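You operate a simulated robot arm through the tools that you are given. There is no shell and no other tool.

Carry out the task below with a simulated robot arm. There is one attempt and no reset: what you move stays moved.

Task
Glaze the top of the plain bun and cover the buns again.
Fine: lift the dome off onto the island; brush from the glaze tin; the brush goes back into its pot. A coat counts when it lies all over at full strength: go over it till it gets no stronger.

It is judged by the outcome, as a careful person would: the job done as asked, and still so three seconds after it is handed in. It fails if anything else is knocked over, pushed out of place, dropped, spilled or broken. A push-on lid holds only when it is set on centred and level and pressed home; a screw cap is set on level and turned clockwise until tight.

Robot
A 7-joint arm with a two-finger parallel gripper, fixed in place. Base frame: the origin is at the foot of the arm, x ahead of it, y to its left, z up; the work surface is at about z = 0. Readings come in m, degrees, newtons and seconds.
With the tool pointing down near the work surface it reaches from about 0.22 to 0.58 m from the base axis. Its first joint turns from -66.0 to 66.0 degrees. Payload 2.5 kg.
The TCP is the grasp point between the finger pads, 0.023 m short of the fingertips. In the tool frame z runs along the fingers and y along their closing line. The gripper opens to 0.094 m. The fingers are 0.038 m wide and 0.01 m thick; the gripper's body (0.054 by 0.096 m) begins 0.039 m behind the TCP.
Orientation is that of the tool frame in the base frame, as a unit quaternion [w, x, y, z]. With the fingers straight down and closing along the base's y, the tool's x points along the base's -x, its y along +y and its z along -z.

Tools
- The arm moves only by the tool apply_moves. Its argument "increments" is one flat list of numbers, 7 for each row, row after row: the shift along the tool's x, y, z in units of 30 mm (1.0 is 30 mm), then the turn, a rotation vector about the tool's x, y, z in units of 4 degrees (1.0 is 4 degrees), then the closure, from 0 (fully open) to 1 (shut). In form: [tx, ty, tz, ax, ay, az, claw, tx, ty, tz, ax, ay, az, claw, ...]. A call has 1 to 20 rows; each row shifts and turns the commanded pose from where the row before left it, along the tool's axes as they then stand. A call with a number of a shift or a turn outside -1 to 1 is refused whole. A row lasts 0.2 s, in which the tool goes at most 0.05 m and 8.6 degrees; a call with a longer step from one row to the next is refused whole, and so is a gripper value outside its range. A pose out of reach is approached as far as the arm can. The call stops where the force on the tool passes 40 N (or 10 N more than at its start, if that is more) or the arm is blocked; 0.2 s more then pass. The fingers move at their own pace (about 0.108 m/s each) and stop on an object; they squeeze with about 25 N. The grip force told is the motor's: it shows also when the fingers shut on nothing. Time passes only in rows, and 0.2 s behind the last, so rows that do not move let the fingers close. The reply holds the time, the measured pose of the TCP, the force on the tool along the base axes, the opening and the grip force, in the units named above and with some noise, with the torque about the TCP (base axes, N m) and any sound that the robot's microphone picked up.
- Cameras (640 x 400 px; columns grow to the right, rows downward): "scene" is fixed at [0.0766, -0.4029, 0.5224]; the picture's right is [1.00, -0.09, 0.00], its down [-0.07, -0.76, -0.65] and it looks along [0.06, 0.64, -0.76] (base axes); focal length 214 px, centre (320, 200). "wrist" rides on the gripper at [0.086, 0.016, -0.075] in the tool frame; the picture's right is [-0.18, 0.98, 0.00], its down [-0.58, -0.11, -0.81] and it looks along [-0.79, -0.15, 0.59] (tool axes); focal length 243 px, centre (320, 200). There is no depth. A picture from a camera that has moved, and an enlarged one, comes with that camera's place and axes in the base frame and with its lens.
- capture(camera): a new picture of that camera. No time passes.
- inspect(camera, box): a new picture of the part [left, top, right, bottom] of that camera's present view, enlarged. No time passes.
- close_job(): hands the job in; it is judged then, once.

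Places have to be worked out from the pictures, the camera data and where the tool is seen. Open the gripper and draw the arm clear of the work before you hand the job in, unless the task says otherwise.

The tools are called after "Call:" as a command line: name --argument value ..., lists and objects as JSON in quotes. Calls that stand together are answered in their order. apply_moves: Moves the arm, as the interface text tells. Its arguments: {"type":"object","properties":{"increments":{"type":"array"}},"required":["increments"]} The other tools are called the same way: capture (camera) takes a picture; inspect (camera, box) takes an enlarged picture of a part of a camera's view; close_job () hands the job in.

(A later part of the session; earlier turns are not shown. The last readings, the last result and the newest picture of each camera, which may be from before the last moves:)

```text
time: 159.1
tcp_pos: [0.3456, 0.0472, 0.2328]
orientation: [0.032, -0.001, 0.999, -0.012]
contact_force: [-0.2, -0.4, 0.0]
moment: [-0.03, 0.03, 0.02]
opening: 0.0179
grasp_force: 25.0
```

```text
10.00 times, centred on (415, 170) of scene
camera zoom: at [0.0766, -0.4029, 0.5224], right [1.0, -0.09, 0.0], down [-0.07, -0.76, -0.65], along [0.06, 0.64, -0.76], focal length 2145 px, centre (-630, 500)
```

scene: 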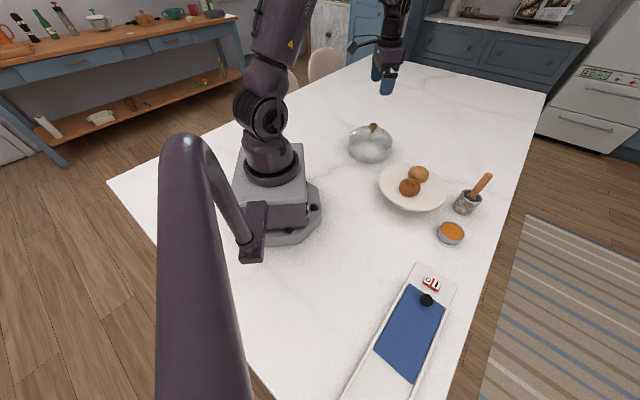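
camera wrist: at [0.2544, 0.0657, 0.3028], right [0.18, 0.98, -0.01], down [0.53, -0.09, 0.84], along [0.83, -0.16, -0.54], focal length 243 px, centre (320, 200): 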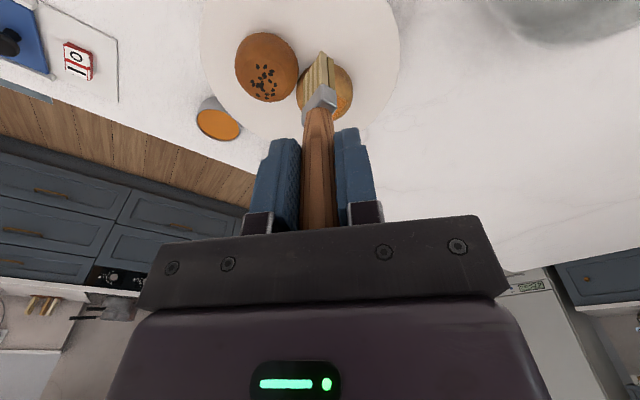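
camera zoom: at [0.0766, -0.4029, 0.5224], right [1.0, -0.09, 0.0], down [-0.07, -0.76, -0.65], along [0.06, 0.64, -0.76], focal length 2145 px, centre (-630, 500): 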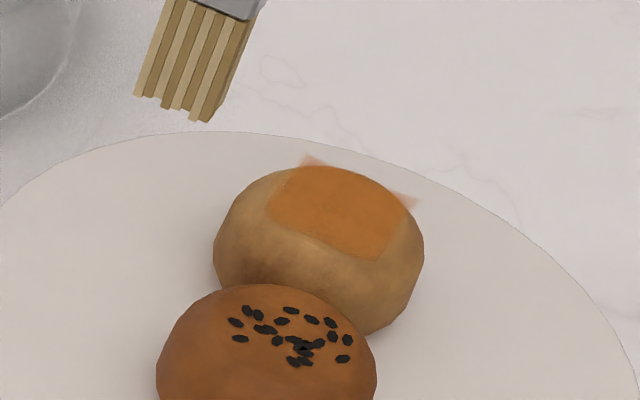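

Coat unchanged from the previous pass – it's saturated and even. Now I lower the bristles beside the bun's −x side (tip ~15 mm above the plate) for a gentle sideways nudge.

Call:
apply_moves --increments '[0, -0.1, 0.5, 0, 0, 0, 1, 0, -0.1, 0.6, 0, 0, 0, 1, 0, 0, 0.6, 0, 0, 0, 1, 0, 0, 0.33, 0, 0, 0, 1, 0, 0, 0, 0, 0, 0, 1]'

Call:
inspect --camera "wrist" --box '[230, 0, 400, 140]'

Call:
inspect --camera "scene" --box '[385, 145, 435, 195]'

```text
time: 160.3
tcp_pos: [0.3482, 0.042, 0.1706]
orientation: [0.032, -0.001, 0.999, -0.011]
contact_force: [-0.1, 1.0, 0.7]
moment: [0.0, 0.02, 0.04]
opening: 0.0181
grasp_force: 24.9
```

```text
2.86 times, centred on (315, 70) of wrist
camera zoom: at [0.2578, 0.0592, 0.2391], right [0.18, 0.98, -0.01], down [0.53, -0.09, 0.84], along [0.83, -0.16, -0.54], focal length 693 px, centre (334, 571)
```

zoom: 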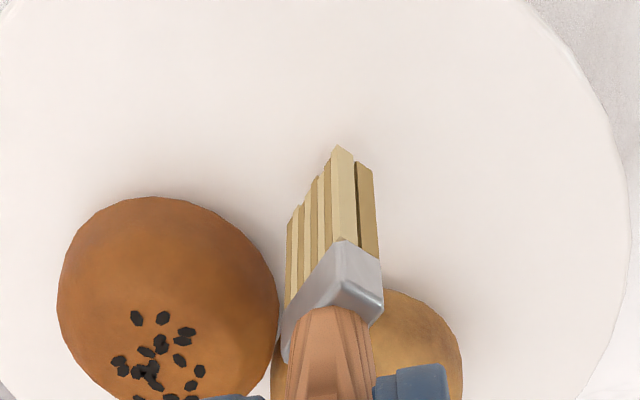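

```text
8.00 times, centred on (410, 170) of scene
camera zoom: at [0.0766, -0.4029, 0.5224], right [1.0, -0.09, 0.0], down [-0.07, -0.76, -0.65], along [0.06, 0.64, -0.76], focal length 1716 px, centre (-400, 440)
```

zoom: 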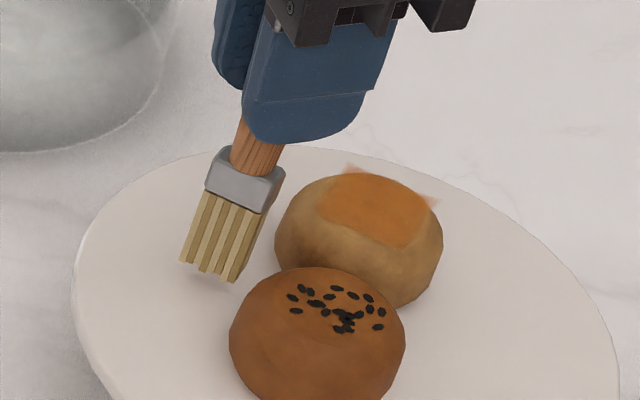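

The brush is beside the bun, clear of the seeded one. I push +x slowly in small steps.

Call:
apply_moves --increments '[-0.1, 0, 0, 0, 0, 0, 1, -0.1, 0, 0, 0, 0, 0, 1, -0.1, 0, 0.01, 0, 0, 0, 1, -0.1, 0, 0.01, 0, 0, 0, 1, -0.1, 0, 0.01, 0, 0, 0, 1, 0, 0, 0, 0, 0, 0, 1]'

Call:
inspect --camera "scene" --box '[395, 150, 435, 190]'

```text
time: 161.7
tcp_pos: [0.3642, 0.0396, 0.1697]
orientation: [0.034, -0.002, 0.999, -0.011]
contact_force: [0.3, -0.3, -0.2]
moment: [-0.02, -0.02, 0.0]
opening: 0.0182
grasp_force: 24.7
```

```text
10.00 times, centred on (415, 170) of scene
camera zoom: at [0.0766, -0.4029, 0.5224], right [1.0, -0.09, 0.0], down [-0.07, -0.76, -0.65], along [0.06, 0.64, -0.76], focal length 2145 px, centre (-630, 500)
```

zoom: 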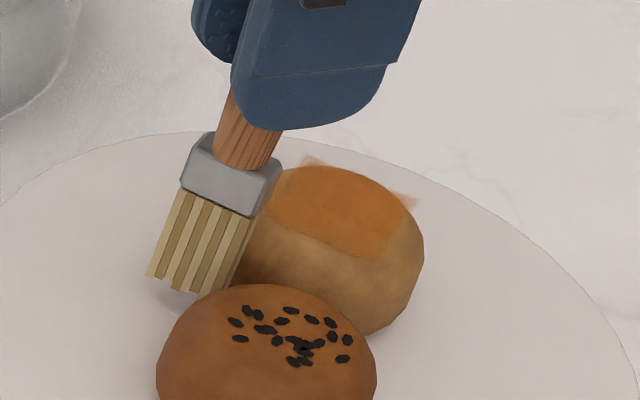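

Not touching yet (no force). Continue the push.

Call:
apply_moves --increments '[-0.1, 0, 0.01, 0, 0, 0, 1, -0.1, 0, 0.01, 0, 0, 0, 1, -0.1, 0, 0.01, 0, 0, 0, 1, 0, 0, 0, 0, 0, 0, 1]'

Call:
inspect --camera "scene" --box '[395, 150, 435, 190]'

```text
time: 162.7
tcp_pos: [0.373, 0.0408, 0.1707]
orientation: [0.032, -0.001, 0.999, -0.011]
contact_force: [0.2, 0.8, 0.2]
moment: [-0.01, 0.06, 0.0]
opening: 0.018
grasp_force: 24.9
```

```text
10.00 times, centred on (415, 170) of scene
camera zoom: at [0.0766, -0.4029, 0.5224], right [1.0, -0.09, 0.0], down [-0.07, -0.76, -0.65], along [0.06, 0.64, -0.76], focal length 2145 px, centre (-630, 500)
```

zoom: 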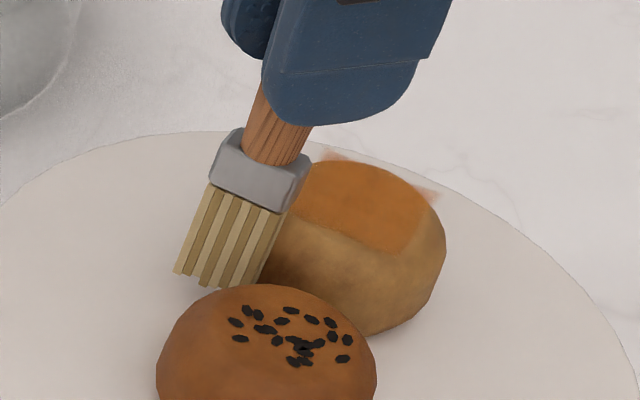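

It works: the bun slid +6.5 mm without any tipping. Another 4 mm.

Call:
apply_moves --increments '[-0.07, 0, 0.005, 0, 0, 0, 1, -0.06, 0, 0.005, 0, 0, 0, 1, 0, 0, 0, 0, 0, 0, 1]'

Call:
inspect --camera "scene" --box '[395, 150, 435, 190]'

```text
time: 163.5
tcp_pos: [0.377, 0.0413, 0.1704]
orientation: [0.031, -0.001, 0.999, -0.011]
contact_force: [0.0, -0.2, 0.5]
moment: [-0.02, 0.05, 0.01]
opening: 0.0176
grasp_force: 25.1
```

```text
10.00 times, centred on (415, 170) of scene
camera zoom: at [0.0766, -0.4029, 0.5224], right [1.0, -0.09, 0.0], down [-0.07, -0.76, -0.65], along [0.06, 0.64, -0.76], focal length 2145 px, centre (-630, 500)
```

zoom: 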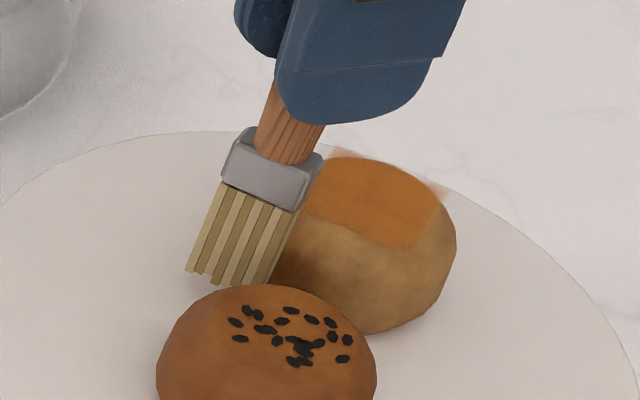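

The bun is within ~1 mm of its original place. I back the brush off, rise, and view the coat.

Call:
apply_moves --increments '[0.15, 0, 0, 0, 0, 0, 1, 0.15, 0, -0.1, 0, 0, 0, 1, 0, 0, -0.7, 0, 0, 0, 1, 0, 0, -0.9, 0, 0, 0, 1, 0, 0.5, -0.5, 0, 0, 0, 1, -0.5, 0.9, 0, 0, 0, 0, 1, -0.6, 0.8, 0, 0, 0, 0, 1, 0, 0, 0, 0, 0, 0, 1]'

Call:
inspect --camera "wrist" --box '[200, 0, 330, 110]'

Call:
inspect --camera "scene" --box '[405, 155, 435, 185]'

Call:
inspect --camera "scene" --box '[375, 150, 465, 230]'

```text
time: 165.3
tcp_pos: [0.3966, 0.1095, 0.2382]
orientation: [0.032, -0.001, 0.999, -0.011]
contact_force: [-0.4, 0.1, 0.6]
moment: [0.02, 0.01, 0.0]
opening: 0.0179
grasp_force: 25.5
```

```text
3.64 times, centred on (265, 55) of wrist
camera zoom: at [0.3052, 0.127, 0.3068], right [0.18, 0.98, -0.01], down [0.53, -0.09, 0.84], along [0.83, -0.16, -0.54], focal length 882 px, centre (520, 727)
```

zoom: 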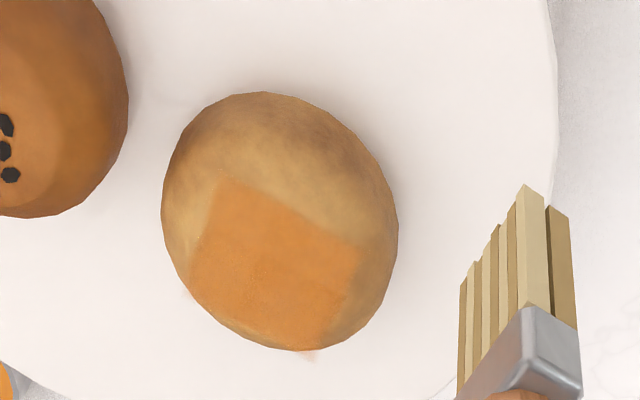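

```text
13.33 times, centred on (420, 170) of scene
camera zoom: at [0.0766, -0.4029, 0.5224], right [1.0, -0.09, 0.0], down [-0.07, -0.76, -0.65], along [0.06, 0.64, -0.76], focal length 2860 px, centre (-1013, 600)
```

zoom: 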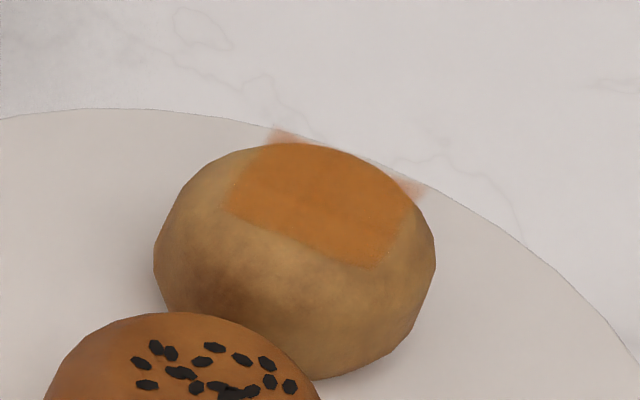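

```text
5.00 times, centred on (420, 190) of scene
camera zoom: at [0.0766, -0.4029, 0.5224], right [1.0, -0.09, 0.0], down [-0.07, -0.76, -0.65], along [0.06, 0.64, -0.76], focal length 1072 px, centre (-180, 250)
```

zoom: 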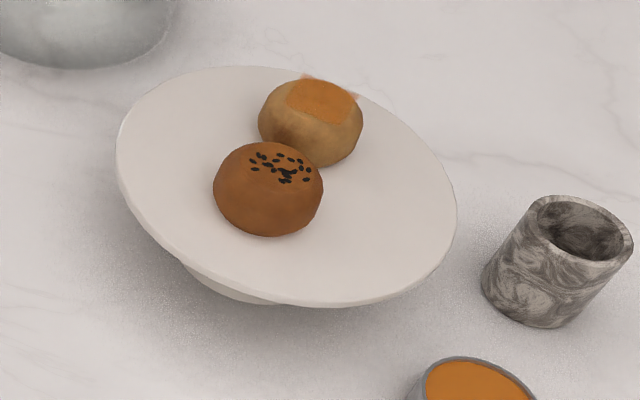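

Bun and stand are where they began. I zoom in strongly on the patch for any weaker cells.

Call:
inspect --camera "scene" --box '[413, 162, 430, 177]'

Call:
inspect --camera "wrist" --box '[242, 40, 302, 105]'

```text
16.00 times, centred on (422, 170) of scene
camera zoom: at [0.0766, -0.4029, 0.5224], right [1.0, -0.09, 0.0], down [-0.07, -0.76, -0.65], along [0.06, 0.64, -0.76], focal length 3432 px, centre (-1304, 688)
```

zoom: 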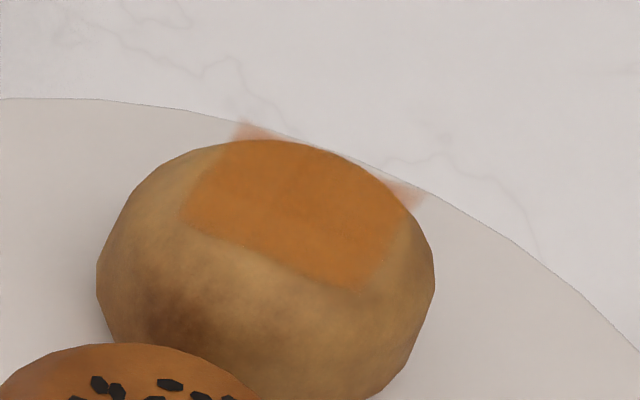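

```text
6.15 times, centred on (272, 72) of wrist
camera zoom: at [0.3052, 0.127, 0.3068], right [0.18, 0.98, -0.01], down [0.53, -0.09, 0.84], along [0.83, -0.16, -0.54], focal length 1493 px, centre (615, 985)
```

zoom: 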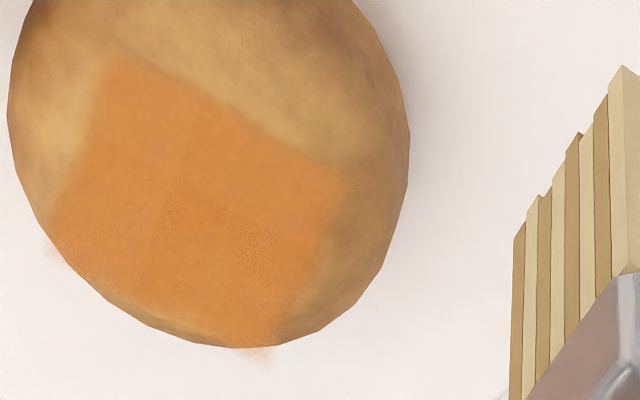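

Nearly uniform, but the left (−u) edge strip is a touch lighter. I'll make a few light strokes along that strip (fan centre near (0.4047, 0.038)).

Call:
apply_moves --increments '[-0.06, -0.8, 0, 0, 0, 0, 1, -0.06, -0.8, 0.2, 0, 0, 0, 1, -0.06, -0.75, 0.3, 0, 0, 0, 1, 0, 0, 0.5, 0, 0, 0, 1, 0, 0, 0.37, 0, 0, 0, 1, 0, 0, 0.05, 0, 0, 0, 1, 0, 0, 0, 0, 0, 0, 1]'

Call:
apply_moves --increments '[0, 0, 0.04, 0, 0, 0, 1, 0, 0, 0, 0, 0, 0, 1]'

Call:
inspect --camera "wrist" --box '[230, 0, 400, 140]'

```text
time: 166.9
tcp_pos: [0.405, 0.0365, 0.1946]
orientation: [0.03, -0.002, 0.999, -0.011]
contact_force: [0.2, -0.6, -0.1]
moment: [0.02, -0.04, 0.01]
opening: 0.0182
grasp_force: 24.4
```

```text
time: 167.5
tcp_pos: [0.4053, 0.0359, 0.194]
orientation: [0.032, -0.002, 0.999, -0.011]
contact_force: [0.2, 0.0, -0.3]
moment: [0.03, -0.02, 0.02]
opening: 0.0178
grasp_force: 25.0
```

```text
2.86 times, centred on (315, 70) of wrist
camera zoom: at [0.3136, 0.054, 0.2631], right [0.18, 0.98, -0.01], down [0.53, -0.09, 0.84], along [0.83, -0.16, -0.54], focal length 693 px, centre (334, 571)
```

zoom: 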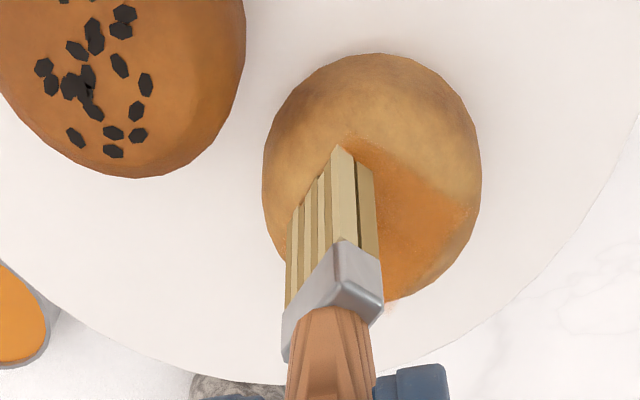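

Positioned on that strip. Lower to light contact.

Call:
apply_moves --increments '[0, 0, 0.03, 0, 0, 0, 1, 0, 0, 0, 0, 0, 0, 1]'

Call:
apply_moves --increments '[0, 0, 0.025, 0, 0, 0, 1, 0, 0, 0, 0, 0, 0, 1]'

```text
time: 168.1
tcp_pos: [0.406, 0.0374, 0.1931]
orientation: [0.032, -0.001, 0.999, -0.011]
contact_force: [-3.3, -0.4, 10.8]
moment: [-0.02, 0.28, -0.03]
opening: 0.0181
grasp_force: 25.0
```

```text
time: 168.7
tcp_pos: [0.4058, 0.0363, 0.1931]
orientation: [0.033, -0.001, 0.999, -0.012]
contact_force: [0.0, 0.3, 12.2]
moment: [-0.03, -0.03, 0.03]
opening: 0.0181
grasp_force: 25.2
```

12 N; I ease to ~5 N and stroke along the strip both ways.

Call:
apply_moves --increments '[0, 0, -0.025, 0, 0, 0, 1, -0.063, -0.062, 0.004, 0, 0, 0, 1, -0.063, -0.062, 0.004, 0, 0, 0, 1, -0.063, -0.062, 0.004, 0, 0, 0, 1, 0, 0, 0, 0, 0, 0, 1]'

Call:
inspect --camera "scene" --box '[395, 150, 435, 190]'

```text
time: 169.9
tcp_pos: [0.411, 0.0307, 0.1938]
orientation: [0.032, -0.001, 0.999, -0.011]
contact_force: [-3.7, 3.0, 11.4]
moment: [0.27, 0.37, 0.02]
opening: 0.0177
grasp_force: 24.9
```

```text
10.00 times, centred on (415, 170) of scene
camera zoom: at [0.0765, -0.403, 0.5224], right [1.0, -0.09, 0.0], down [-0.07, -0.76, -0.65], along [0.06, 0.64, -0.76], focal length 2145 px, centre (-630, 500)
```

zoom: 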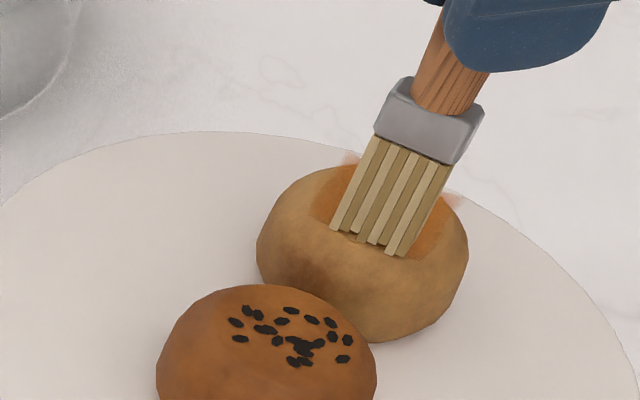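

It dragged a few mm; I ease further and stroke back, which returns it.

Call:
apply_moves --increments '[0, 0, -0.012, 0, 0, 0, 1, 0.063, 0.062, -0.004, 0, 0, 0, 1, 0.063, 0.062, -0.004, 0, 0, 0, 1, 0.063, 0.062, -0.004, 0, 0, 0, 1, 0.063, 0.062, -0.004, 0, 0, 0, 1, 0.063, 0.062, -0.004, 0, 0, 0, 1, 0, 0, 0, 0, 0, 0, 1]'

Call:
inspect --camera "scene" --box '[395, 150, 435, 190]'

Call:
inspect --camera "wrist" --box '[230, 0, 400, 140]'

```text
time: 171.5
tcp_pos: [0.4016, 0.0398, 0.1929]
orientation: [0.031, -0.003, 0.999, -0.01]
contact_force: [0.6, -0.2, 0.6]
moment: [-0.06, -0.02, 0.03]
opening: 0.0184
grasp_force: 24.8
```

```text
10.00 times, centred on (415, 170) of scene
camera zoom: at [0.0766, -0.4029, 0.5224], right [1.0, -0.09, 0.0], down [-0.07, -0.76, -0.65], along [0.06, 0.64, -0.76], focal length 2145 px, centre (-630, 500)
```

zoom: 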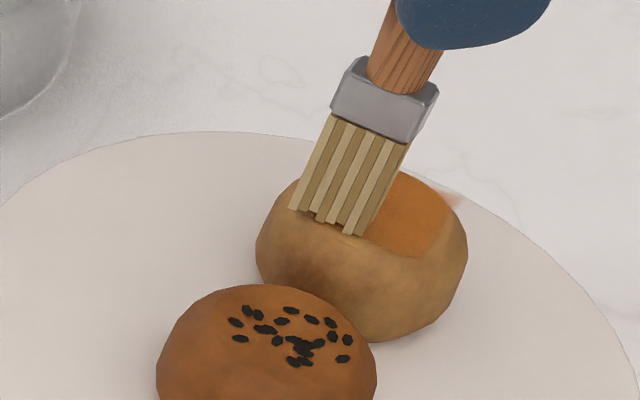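

```text
2.86 times, centred on (315, 70) of wrist
camera zoom: at [0.3099, 0.0582, 0.263], right [0.18, 0.98, -0.01], down [0.53, -0.09, 0.84], along [0.83, -0.16, -0.54], focal length 693 px, centre (334, 571)
```

zoom: 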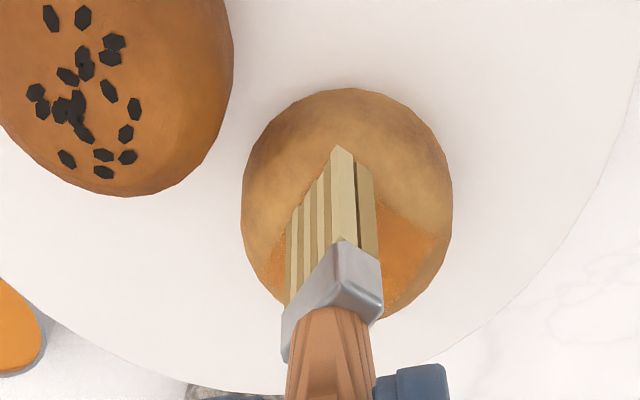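

The bun held still on the way back. From this edge I stroke +u across the whole patch once more.

Call:
apply_moves --increments '[0, 0, 0.02, 0, 0, 0, 1, -0.072, 0.083, 0, 0, 0, 0, 1, -0.072, 0.083, 0, 0, 0, 0, 1, -0.072, 0.083, 0.005, 0, 0, 0, 1, -0.072, 0.083, 0.008, 0, 0, 0, 1, -0.072, 0.083, 0.012, 0, 0, 0, 1, -0.072, 0.083, 0.015, 0, 0, 0, 1, 0, 0, 0, 0, 0, 0, 1]'

Call:
inspect --camera "scene" --box '[395, 150, 435, 190]'

Call:
inspect --camera "wrist" --box '[230, 0, 400, 140]'

```text
time: 173.3
tcp_pos: [0.4145, 0.0563, 0.1936]
orientation: [0.032, -0.002, 0.999, -0.012]
contact_force: [-1.2, 0.3, 0.7]
moment: [-0.01, -0.02, -0.01]
opening: 0.018
grasp_force: 25.0
```

```text
10.00 times, centred on (415, 170) of scene
camera zoom: at [0.0766, -0.4029, 0.5224], right [1.0, -0.09, 0.0], down [-0.07, -0.76, -0.65], along [0.06, 0.64, -0.76], focal length 2145 px, centre (-630, 500)
```

zoom: 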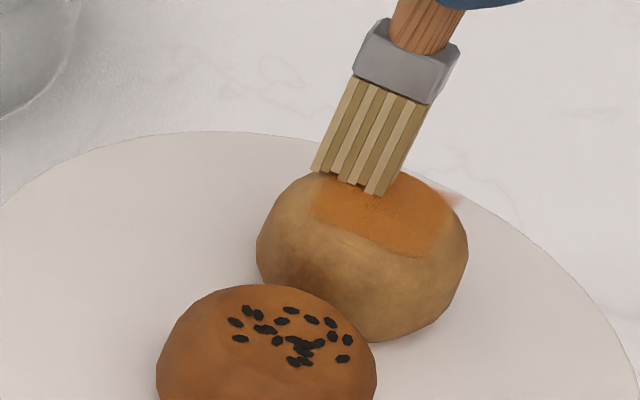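

```text
2.86 times, centred on (315, 70) of wrist
camera zoom: at [0.3223, 0.0737, 0.2632], right [0.18, 0.98, -0.01], down [0.53, -0.09, 0.84], along [0.83, -0.16, -0.54], focal length 693 px, centre (334, 571)
```

zoom: 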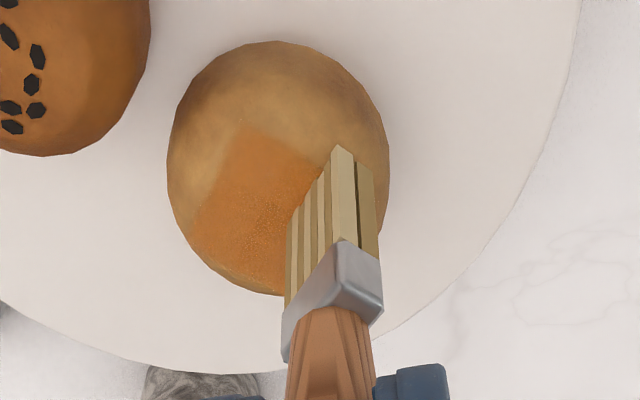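

Good. One more lane on the +x side: hop there and stroke −u lightly.

Call:
apply_moves --increments '[0, 0, -0.12, 0, 0, 0, 1, -0.18, -0.2, 0, 0, 0, 0, 1, -0.18, -0.2, 0.06, 0, 0, 0, 1, 0, 0, 0.06, 0, 0, 0, 1, 0, 0, 0, 0, 0, 0, 1]'

Call:
apply_moves --increments '[0, 0, 0.03, 0, 0, 0, 1, 0, 0, 0, 0, 0, 0, 1]'

```text
time: 174.5
tcp_pos: [0.4232, 0.0444, 0.1944]
orientation: [0.031, -0.002, 0.999, -0.012]
contact_force: [0.6, 0.3, -0.1]
moment: [0.0, 0.02, 0.03]
opening: 0.0177
grasp_force: 25.2
```

```text
time: 175.1
tcp_pos: [0.4253, 0.0434, 0.1932]
orientation: [0.032, -0.001, 0.999, -0.011]
contact_force: [-2.6, 0.5, 6.9]
moment: [0.05, 0.24, 0.0]
opening: 0.0181
grasp_force: 24.8
```

7 N contact; stroke −u along this lane, rising slightly over the crown.

Call:
apply_moves --increments '[0.072, -0.083, -0.022, 0, 0, 0, 1, 0.072, -0.083, -0.013, 0, 0, 0, 1, 0.072, -0.083, -0.008, 0, 0, 0, 1, 0.072, -0.083, 0, 0, 0, 0, 1, 0.072, -0.083, 0, 0, 0, 0, 1, 0.06, -0.07, 0.005, 0, 0, 0, 1, 0, 0, 0, 0, 0, 0, 1]'

Call:
apply_moves --increments '[0, 0, -0.5, 0, 0, 0, 1, 0, 0.6, -0.6, 0, 0, 0, 1, -0.1, 1, -0.3, 0, 0, 0, 1, -0.1, 0.7, 0, 0, 0, 0, 1, 0, 0, 0, 0, 0, 0, 1]'

Call:
inspect --camera "wrist" --box '[230, 20, 310, 105]'

Call:
inspect --camera "scene" --box '[395, 150, 435, 190]'

Call:
inspect --camera "scene" --box '[413, 162, 430, 177]'

```text
time: 176.7
tcp_pos: [0.4142, 0.0287, 0.194]
orientation: [0.033, -0.001, 0.999, -0.011]
contact_force: [1.6, 3.8, 11.9]
moment: [0.31, -0.14, 0.0]
opening: 0.018
grasp_force: 25.2
```

```text
time: 177.9
tcp_pos: [0.4136, 0.0999, 0.2342]
orientation: [0.031, -0.002, 0.999, -0.012]
contact_force: [-0.2, 0.1, -0.7]
moment: [0.0, 0.0, -0.01]
opening: 0.0183
grasp_force: 24.9
```

```text
4.71 times, centred on (270, 62) of wrist
camera zoom: at [0.3222, 0.1172, 0.3039], right [0.18, 0.98, -0.01], down [0.53, -0.09, 0.84], along [0.83, -0.16, -0.54], focal length 1142 px, centre (555, 847)
```

zoom: 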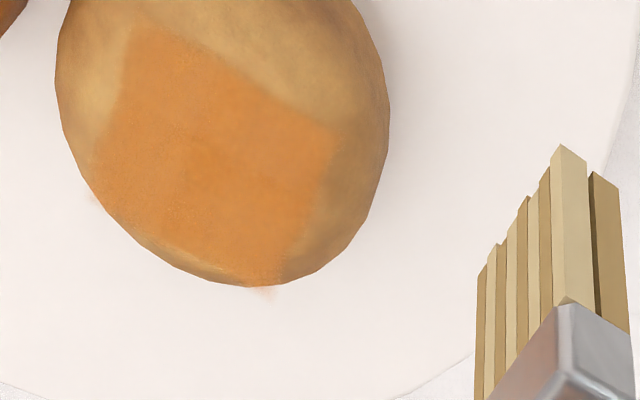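

```text
10.00 times, centred on (415, 170) of scene
camera zoom: at [0.0766, -0.4029, 0.5224], right [1.0, -0.09, 0.0], down [-0.07, -0.76, -0.65], along [0.06, 0.64, -0.76], focal length 2145 px, centre (-630, 500)
```

zoom: 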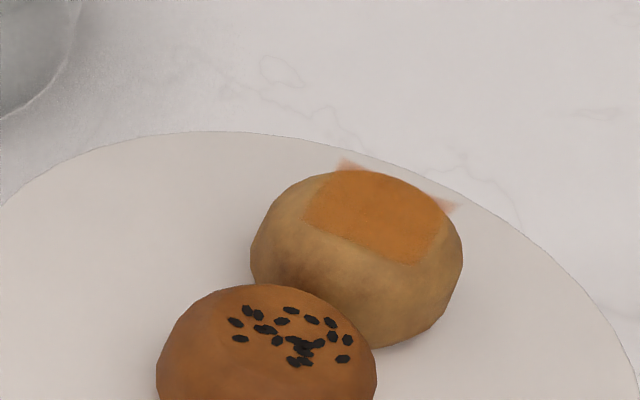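

```text
16.00 times, centred on (422, 170) of scene
camera zoom: at [0.0766, -0.4029, 0.5224], right [1.0, -0.09, 0.0], down [-0.07, -0.76, -0.65], along [0.06, 0.64, -0.76], focal length 3432 px, centre (-1304, 688)
```

zoom: 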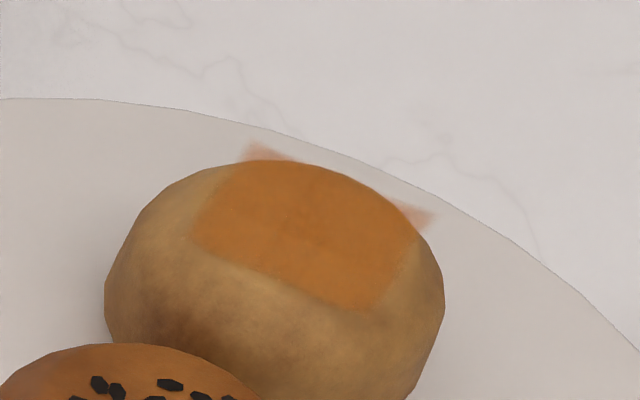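

The coat is even over the whole square and no longer changes between passes. I take the brush back: straighten the tool and move above the pot.

Call:
apply_moves --increments '[0, 0, -0.5, -0.3, 0.92, 0, 1, 0, 0, -0.5, 0, 0, 0, 1, -0.63, -0.65, 0, 0, 0, 0, 1, -0.63, -0.65, 0, 0, 0, 0, 1, -0.63, -0.65, 0, 0, 0, 0, 1, -0.63, -0.65, 0, 0, 0, 0, 1, -0.63, -0.65, 0, 0, 0, 0, 1, -0.63, -0.65, 0, 0, 0, 0, 1, -0.63, -0.65, 0, 0, 0, 0, 1, 0, 0, 0, 0, 0, 0, 1, 0, 0, 0, 0, 0, 0, 1]'

Call:
capture --camera "wrist"

Call:
inspect --camera "scene" --box '[420, 100, 540, 240]'

```text
time: 180.3
tcp_pos: [0.5491, -0.0373, 0.2627]
orientation: [-0.001, -0.002, 1.0, -0.001]
contact_force: [-0.1, -0.2, -1.1]
moment: [-0.02, 0.01, -0.02]
opening: 0.0179
grasp_force: 25.2
```

```text
taken
camera wrist: at [0.4614, -0.0217, 0.3386], right [0.18, 0.98, 0.0], down [0.58, -0.11, 0.81], along [0.79, -0.15, -0.59], focal length 243 px, centre (320, 200)
```

wrist: 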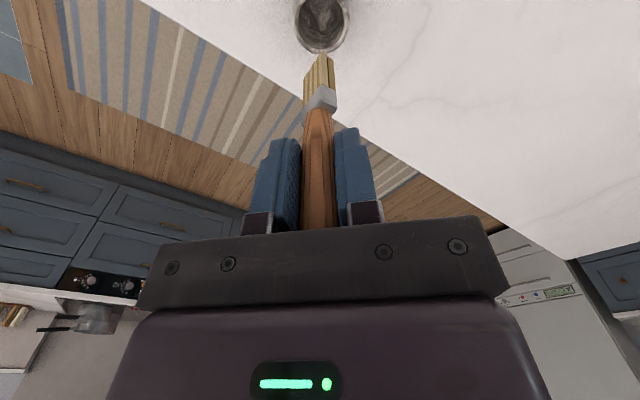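

```text
2.86 times, centred on (480, 170) of scene
camera zoom: at [0.0766, -0.403, 0.5224], right [1.0, -0.09, 0.0], down [-0.07, -0.76, -0.65], along [0.06, 0.64, -0.76], focal length 613 px, centre (-137, 286)
```

zoom: 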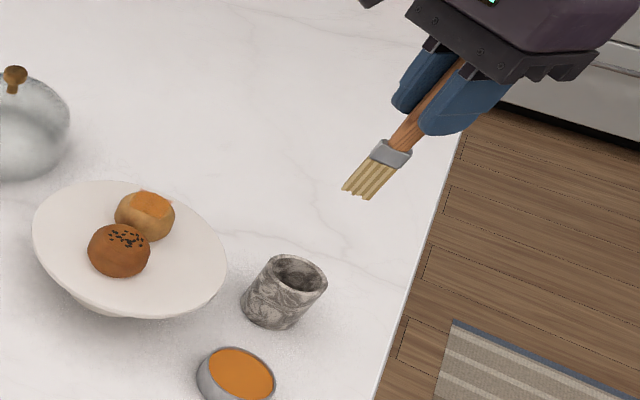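

Pot is unmoved. I lower to just above the rim and check alignment.

Call:
apply_moves --increments '[0.05, 0, 0.7, 0, 0, 0, 1, 0, 0, 0.8, 0, 0, 0, 1, 0, 0, 0.7, 0, 0, 0, 1, 0, 0, 0.4, 0, 0, 0, 1, 0, 0, 0.2, 0, 0, 0, 1, 0, 0, 0, 0, 0, 0, 1]'

Call:
capture --camera "wrist"

Call:
inspect --camera "scene" --box '[440, 150, 510, 220]'

```text
time: 181.7
tcp_pos: [0.5458, -0.0382, 0.1788]
orientation: [0.0, -0.002, 1.0, -0.001]
contact_force: [0.2, -1.0, -1.4]
moment: [-0.03, 0.0, 0.01]
opening: 0.0181
grasp_force: 24.7
```

```text
taken
camera wrist: at [0.4592, -0.0216, 0.2551], right [0.18, 0.98, 0.0], down [0.58, -0.11, 0.81], along [0.79, -0.15, -0.59], focal length 243 px, centre (320, 200)
```

wrist: 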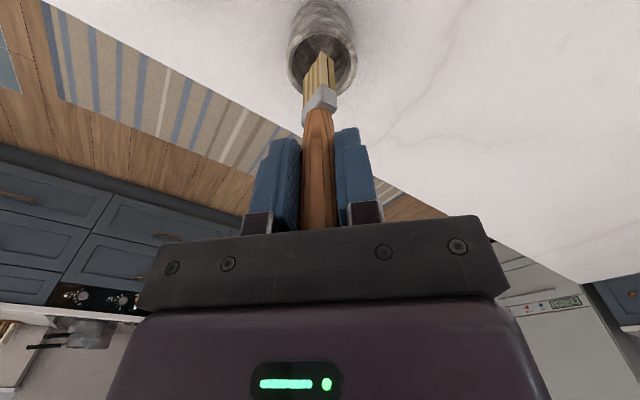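

```text
5.71 times, centred on (475, 185) of scene
camera zoom: at [0.0766, -0.4029, 0.5224], right [1.0, -0.09, 0.0], down [-0.07, -0.76, -0.65], along [0.06, 0.64, -0.76], focal length 1226 px, centre (-566, 286)
```

zoom: 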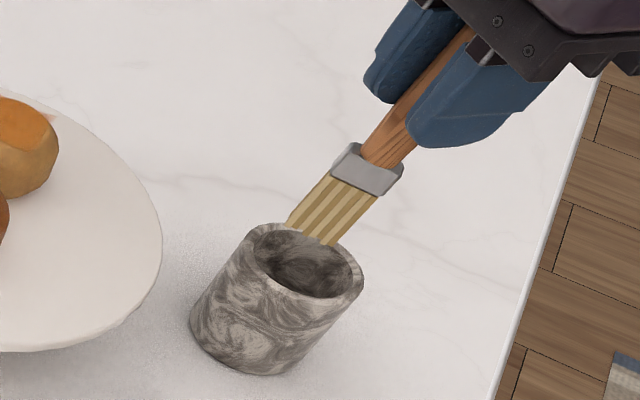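

Tip is aligned with the pot's opening. I shift 3 mm +x and lower slowly into the pot.

Call:
apply_moves --increments '[-0.1, 0, 0.3, 0, 0, 0, 1, 0, 0, 0.4, 0, 0, 0, 1, 0, 0, 0.4, 0, 0, 0, 1, 0, 0, 0.4, 0, 0, 0, 1, 0, 0, 0.3, 0, 0, 0, 1, 0, 0, 0, 0, 0, 0, 1]'

Call:
capture --camera "wrist"

Call:
inspect --camera "scene" --box '[440, 150, 510, 220]'

```text
time: 183.1
tcp_pos: [0.5499, -0.0371, 0.1247]
orientation: [0.001, -0.002, 1.0, 0.0]
contact_force: [0.7, -0.5, -1.4]
moment: [0.02, -0.1, 0.02]
opening: 0.0178
grasp_force: 25.9
```

```text
taken
camera wrist: at [0.4616, -0.0216, 0.2008], right [0.18, 0.98, 0.0], down [0.58, -0.11, 0.81], along [0.79, -0.15, -0.59], focal length 243 px, centre (320, 200)
```

wrist: 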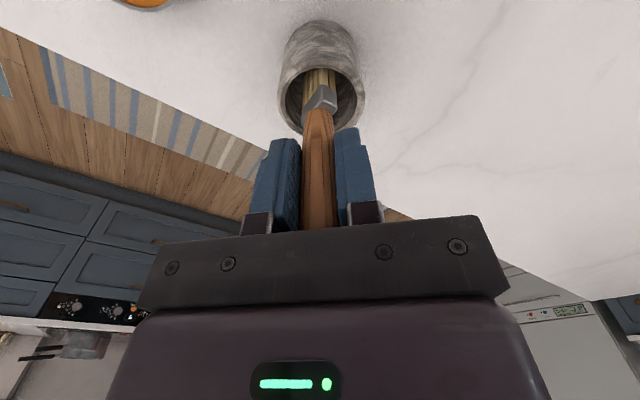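

```text
5.71 times, centred on (475, 185) of scene
camera zoom: at [0.0766, -0.4029, 0.5224], right [1.0, -0.09, 0.0], down [-0.07, -0.76, -0.65], along [0.06, 0.64, -0.76], focal length 1226 px, centre (-566, 286)
```

zoom: 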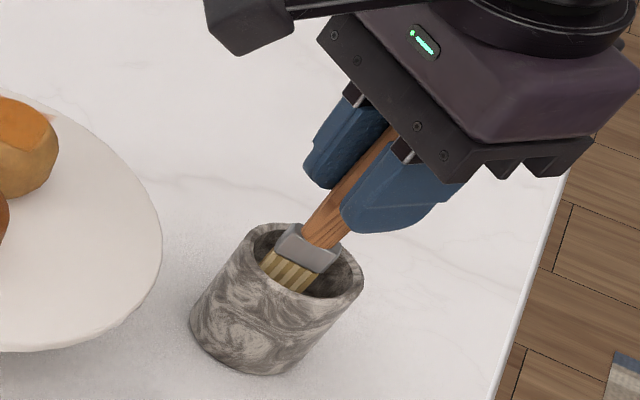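

The bristles are inside the pot. I lower the last ~8 mm gently until they touch bottom.

Call:
apply_moves --increments '[0, 0, 0.1, 0, 0, 0, 1, 0, 0, 0.08, 0, 0, 0, 1, 0, 0, 0, 0, 0, 0, 1]'

Call:
apply_moves --increments '[0, 0, 0.05, 0, 0, 0, 1, 0, 0, 0, 0, 0, 0, 1]'

```text
time: 183.9
tcp_pos: [0.5494, -0.0382, 0.1197]
orientation: [0.0, -0.002, 1.0, -0.001]
contact_force: [1.9, 0.5, 0.6]
moment: [-0.01, -0.21, 0.0]
opening: 0.0177
grasp_force: 24.9
```

```text
time: 184.5
tcp_pos: [0.5488, -0.0375, 0.119]
orientation: [0.0, -0.002, 1.0, -0.001]
contact_force: [0.6, -0.6, 0.1]
moment: [-0.05, -0.07, 0.02]
opening: 0.0178
grasp_force: 24.8
```

Call:
apply_moves --increments '[0, 0, 0.04, 0, 0, 0, 1, 0, 0, 0, 0, 0, 0, 1]'

Call:
apply_moves --increments '[0, 0, 0.04, 0, 0, 0, 1, 0, 0, 0, 0, 0, 0, 1]'

```text
time: 185.1
tcp_pos: [0.5487, -0.0376, 0.1186]
orientation: [0.001, -0.001, 1.0, -0.001]
contact_force: [1.7, 0.2, 0.3]
moment: [0.0, -0.14, -0.01]
opening: 0.018
grasp_force: 25.0
```

```text
time: 185.7
tcp_pos: [0.5484, -0.0377, 0.1164]
orientation: [0.0, -0.002, 1.0, -0.001]
contact_force: [1.0, -0.6, -0.7]
moment: [-0.05, -0.16, -0.03]
opening: 0.018
grasp_force: 25.1
```

Nearly there; one more small step.

Call:
apply_moves --increments '[0, 0, 0.04, 0, 0, 0, 1, 0, 0, 0, 0, 0, 0, 1]'

Call:
apply_moves --increments '[0, 0, 0.04, 0, 0, 0, 1, 0, 0, 0, 0, 0, 0, 1]'

Call:
inspect --camera "scene" --box '[440, 150, 510, 220]'

```text
time: 186.3
tcp_pos: [0.5478, -0.0393, 0.1153]
orientation: [0.0, -0.001, 1.0, -0.001]
contact_force: [0.5, 0.1, -0.5]
moment: [0.0, 0.02, -0.02]
opening: 0.0178
grasp_force: 25.7
```

```text
time: 186.9
tcp_pos: [0.5492, -0.0386, 0.1144]
orientation: [0.0, -0.002, 1.0, -0.001]
contact_force: [0.0, -0.3, -0.3]
moment: [0.02, 0.0, 0.0]
opening: 0.0179
grasp_force: 24.9
```

```text
5.71 times, centred on (475, 185) of scene
camera zoom: at [0.0766, -0.4029, 0.5224], right [1.0, -0.09, 0.0], down [-0.07, -0.76, -0.65], along [0.06, 0.64, -0.76], focal length 1226 px, centre (-566, 286)
```

zoom: 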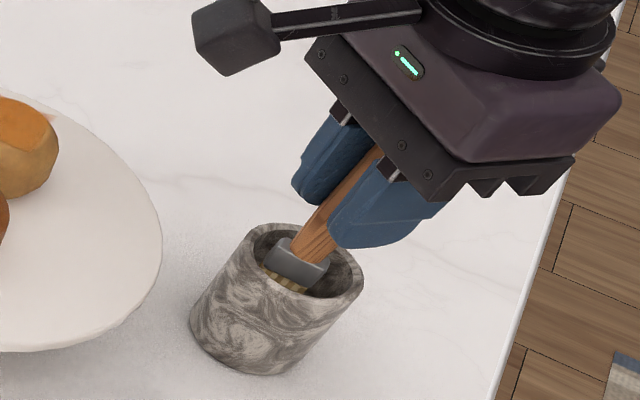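

The ferrule is still a bit higher than it originally sat; continue lowering gently.

Call:
apply_moves --increments '[0, 0, 0.06, 0, 0, 0, 1, 0, 0, 0.04, 0, 0, 0, 1, 0, 0, 0, 0, 0, 0, 1]'

Call:
apply_moves --increments '[0, 0, 0.05, 0, 0, 0, 1, 0, 0, 0, 0, 0, 0, 1]'

```text
time: 187.7
tcp_pos: [0.5486, -0.0385, 0.1115]
orientation: [0.0, -0.001, 1.0, -0.002]
contact_force: [0.0, -0.1, -0.5]
moment: [-0.01, 0.02, 0.0]
opening: 0.0183
grasp_force: 25.1
```

```text
time: 188.3
tcp_pos: [0.5484, -0.0377, 0.1101]
orientation: [0.0, -0.002, 1.0, 0.0]
contact_force: [-0.6, -0.1, 0.0]
moment: [-0.04, 0.02, -0.03]
opening: 0.018
grasp_force: 25.0
```

Call:
apply_moves --increments '[0, 0, 0.05, 0, 0, 0, 1, 0, 0, 0, 0, 0, 0, 1]'

Call:
apply_moves --increments '[0, 0, 0.05, 0, 0, 0, 1, 0, 0, 0, 0, 0, 0, 1]'

Call:
inspect --camera "scene" --box '[440, 150, 510, 220]'

```text
time: 188.9
tcp_pos: [0.5486, -0.0378, 0.1089]
orientation: [0.0, -0.002, 1.0, -0.001]
contact_force: [0.1, -0.6, 0.6]
moment: [0.03, -0.05, 0.03]
opening: 0.018
grasp_force: 24.9
```

```text
time: 189.5
tcp_pos: [0.549, -0.0382, 0.1073]
orientation: [0.001, -0.002, 1.0, -0.001]
contact_force: [1.3, -1.2, 0.7]
moment: [-0.02, -0.05, 0.02]
opening: 0.0178
grasp_force: 25.3
```

```text
5.71 times, centred on (475, 185) of scene
camera zoom: at [0.0766, -0.4029, 0.5224], right [1.0, -0.09, 0.0], down [-0.07, -0.76, -0.65], along [0.06, 0.64, -0.76], focal length 1226 px, centre (-566, 286)
```

zoom: 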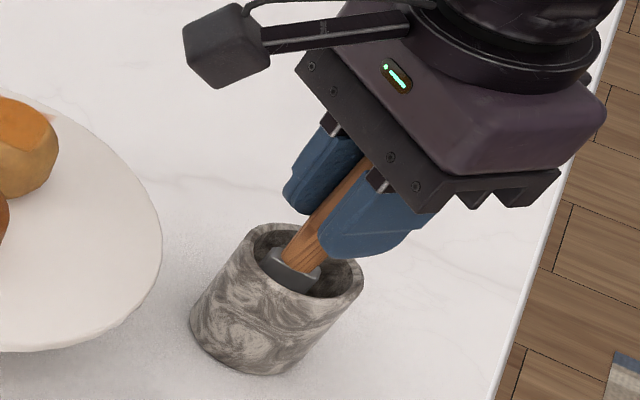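

Depth now matches the original look. One more step to check for bottom contact.

Call:
apply_moves --increments '[0, 0, 0.05, 0, 0, 0, 1, 0, 0, 0, 0, 0, 0, 1]'

Call:
apply_moves --increments '[0, 0, 0.05, 0, 0, 0, 1, 0, 0, 0, 0, 0, 0, 1]'

```text
time: 190.1
tcp_pos: [0.5477, -0.0365, 0.1056]
orientation: [0.0, -0.002, 1.0, 0.0]
contact_force: [0.2, 0.6, 3.6]
moment: [-0.04, -0.01, -0.03]
opening: 0.0181
grasp_force: 25.2
```

```text
time: 190.7
tcp_pos: [0.5499, -0.0366, 0.1057]
orientation: [0.002, -0.002, 1.0, -0.001]
contact_force: [-4.4, 0.6, 21.4]
moment: [-0.03, 0.33, 0.01]
opening: 0.0181
grasp_force: 24.9
```

Bottom reached. I ease off the pressure and open the fingers gently.

Call:
apply_moves --increments '[0, 0, -0.05, 0, 0, 0, 1, 0, 0, 0, 0, 0, 0, 1, 0, 0, 0, 0, 0, 0, 0.75, 0, 0, 0, 0, 0, 0, 0.6, 0, 0, 0, 0, 0, 0, 0.3, 0, 0, 0, 0, 0, 0, 0, 0, 0, 0, 0, 0, 0, 0]'

Call:
capture --camera "wrist"

Call:
inspect --camera "scene" --box '[440, 150, 510, 220]'

```text
time: 192.3
tcp_pos: [0.548, -0.0383, 0.1058]
orientation: [0.0, -0.002, 1.0, 0.0]
contact_force: [-0.6, -0.2, 7.4]
moment: [-0.02, 0.0, 0.02]
opening: 0.0937
grasp_force: 0.0
```

```text
taken
camera wrist: at [0.4624, -0.0214, 0.1811], right [0.18, 0.98, 0.0], down [0.58, -0.11, 0.81], along [0.79, -0.15, -0.59], focal length 243 px, centre (320, 200)
```

wrist: 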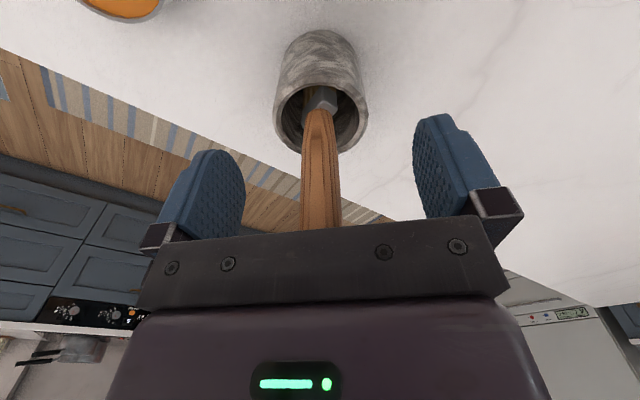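

```text
5.71 times, centred on (475, 185) of scene
camera zoom: at [0.0765, -0.4029, 0.5224], right [1.0, -0.09, 0.0], down [-0.07, -0.76, -0.65], along [0.06, 0.64, -0.76], focal length 1226 px, centre (-566, 286)
```

zoom: 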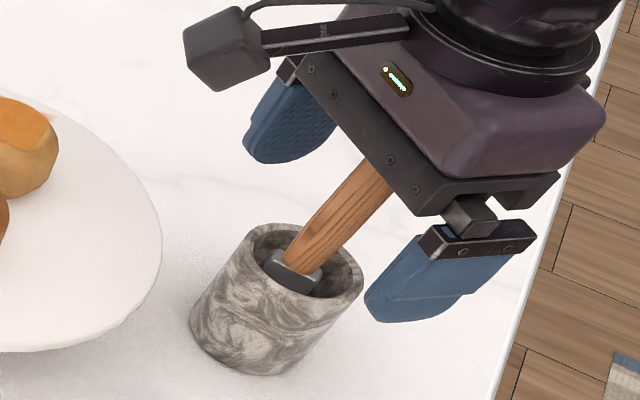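

The handle's end is touching the palm (7 N). I rise straight up off it.

Call:
apply_moves --increments '[0, 0, -0.1, 0, 0, 0, 0, 0, 0, -0.3, 0, 0, 0, 0, 0, 0, -0.7, 0, 0, 0, 0, 0, 0, -1, 0, 0, 0, 0, 0, 0, -1, 0, 0, 0, 0, 0, 0, -1, 0, 0, 0, 0, 0, 0, -0.5, 0, 0, 0, 0, 0, 0, 0, 0, 0, 0, 0]'

Call:
inspect --camera "scene" --box '[440, 150, 510, 240]'

Call:
capture --camera "wrist"

```text
time: 194.1
tcp_pos: [0.5481, -0.0344, 0.2455]
orientation: [0.0, -0.002, 1.0, -0.002]
contact_force: [0.6, -0.1, 0.2]
moment: [-0.03, -0.04, -0.01]
opening: 0.0939
grasp_force: 0.1
```

```text
4.44 times, centred on (475, 195) of scene
camera zoom: at [0.0766, -0.4029, 0.5224], right [1.0, -0.09, 0.0], down [-0.07, -0.76, -0.65], along [0.06, 0.64, -0.76], focal length 953 px, centre (-369, 222)
```

zoom: 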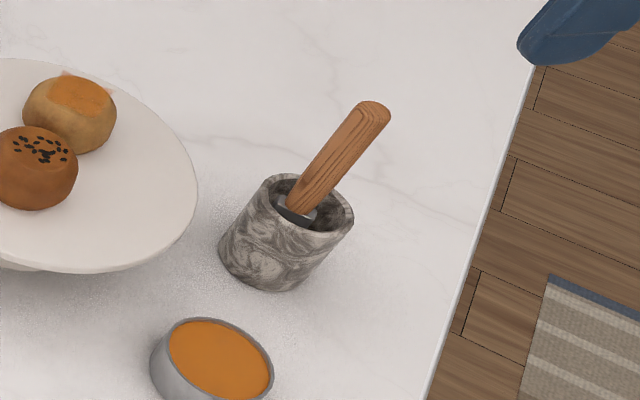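

```text
taken
camera wrist: at [0.4609, -0.0187, 0.3204], right [0.18, 0.98, 0.0], down [0.58, -0.11, 0.81], along [0.79, -0.15, -0.59], focal length 243 px, centre (320, 200)
```

wrist: 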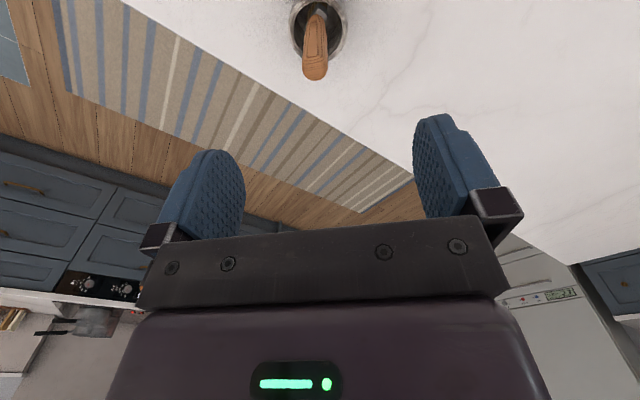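

Brush rests in its pot as before. Now to the dome: travel back above its knob.

Call:
apply_moves --increments '[0, 0, -0.7, 0, 0, 0, 0, 0.6, 0.87, -0.2, 0, 0, 0, 0, 0.6, 0.87, 0, 0, 0, 0, 0, 0.6, 0.87, 0, 0, 0, 0, 0, 0.6, 0.87, 0, 0, 0, 0, 0, 0.6, 0.87, 0, 0, 0, 0, 0, 0.6, 0.87, 0, 0, 0, 0, 0, 0.6, 0.87, 0, 0, 0, 0, 0, 0.6, 0.87, 0, 0, 0, 0, 0, 0.6, 0.87, 0, 0, 0, 0, 0, 0.6, 0.87, 0, 0, 0, 0, 0, 0.6, 0.87, 0, 0, 0, 0, 0, 0.6, 0.87, 0, 0, 0, 0, 0, 0, 0, 0, 0, 0, 0, 0, 0, 0, 0, 0, 0, 0, 0]'

Call:
capture --camera "wrist"

```text
time: 197.3
tcp_pos: [0.3349, 0.2736, 0.2706]
orientation: [0.0, -0.002, 1.0, -0.001]
contact_force: [-0.5, 0.2, -0.2]
moment: [0.01, 0.02, 0.0]
opening: 0.0939
grasp_force: 0.1
```

```text
taken
camera wrist: at [0.2478, 0.2906, 0.346], right [0.18, 0.98, 0.0], down [0.58, -0.11, 0.81], along [0.79, -0.15, -0.59], focal length 243 px, centre (320, 200)
```

wrist: 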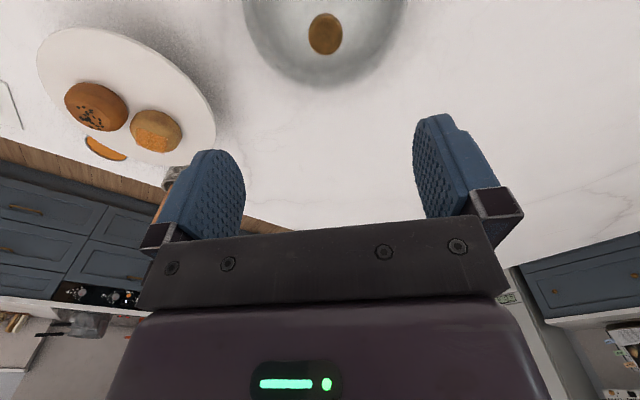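

Knob confirmed at (0.329, 0.280). I descend around it.

Call:
apply_moves --increments '[0.09, 0.1, 0.9, 0, 0, 0, 0, 0.09, 0.11, 0.9, 0, 0, 0, 0, 0, 0, 0.9, 0, 0, 0, 0, 0, 0, 0.9, 0, 0, 0, 0, 0, 0, 0.7, 0, 0, 0, 0, 0, 0, 0.4, 0, 0, 0, 0, 0, 0, 0, 0, 0, 0, 0]'

Call:
capture --camera "wrist"

```text
time: 198.9
tcp_pos: [0.3273, 0.2819, 0.1307]
orientation: [0.0, -0.001, 1.0, -0.002]
contact_force: [0.2, -0.6, -1.1]
moment: [0.02, -0.04, -0.01]
opening: 0.0938
grasp_force: 0.1
```

```text
taken
camera wrist: at [0.2405, 0.2974, 0.206], right [0.18, 0.98, 0.0], down [0.58, -0.11, 0.81], along [0.79, -0.15, -0.59], focal length 243 px, centre (320, 200)
```

wrist: 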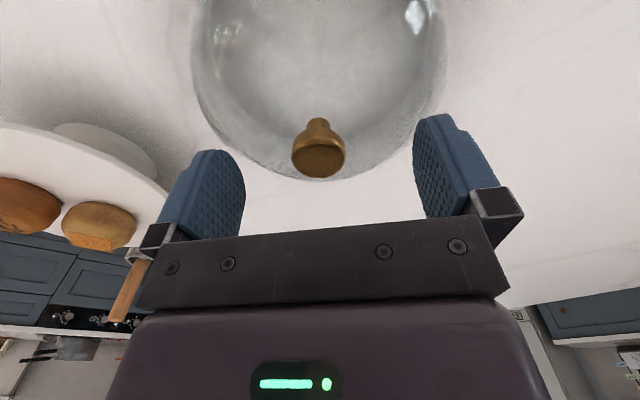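

Knob centre (0.330, 0.280); small correction, then down to the grip height.

Call:
apply_moves --increments '[-0.07, -0.03, 0.3, 0, 0, 0, 0, 0, 0, 0.25, 0, 0, 0, 0, 0, 0, 0.15, 0, 0, 0, 0, 0, 0, 0, 0, 0, 0, 0]'

Call:
capture --camera "wrist"

```text
time: 199.9
tcp_pos: [0.3289, 0.2807, 0.11]
orientation: [0.0, -0.002, 1.0, -0.001]
contact_force: [0.3, 0.4, 1.0]
moment: [0.03, 0.01, 0.04]
opening: 0.0941
grasp_force: 0.2
```

```text
taken
camera wrist: at [0.2422, 0.2973, 0.1844], right [0.18, 0.98, 0.0], down [0.58, -0.11, 0.81], along [0.79, -0.15, -0.59], focal length 243 px, centre (320, 200)
```

wrist: 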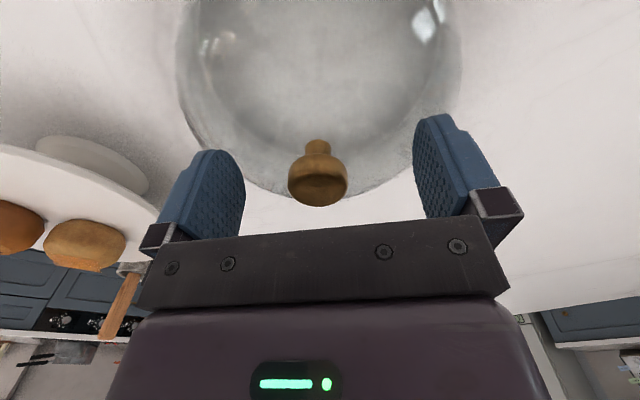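

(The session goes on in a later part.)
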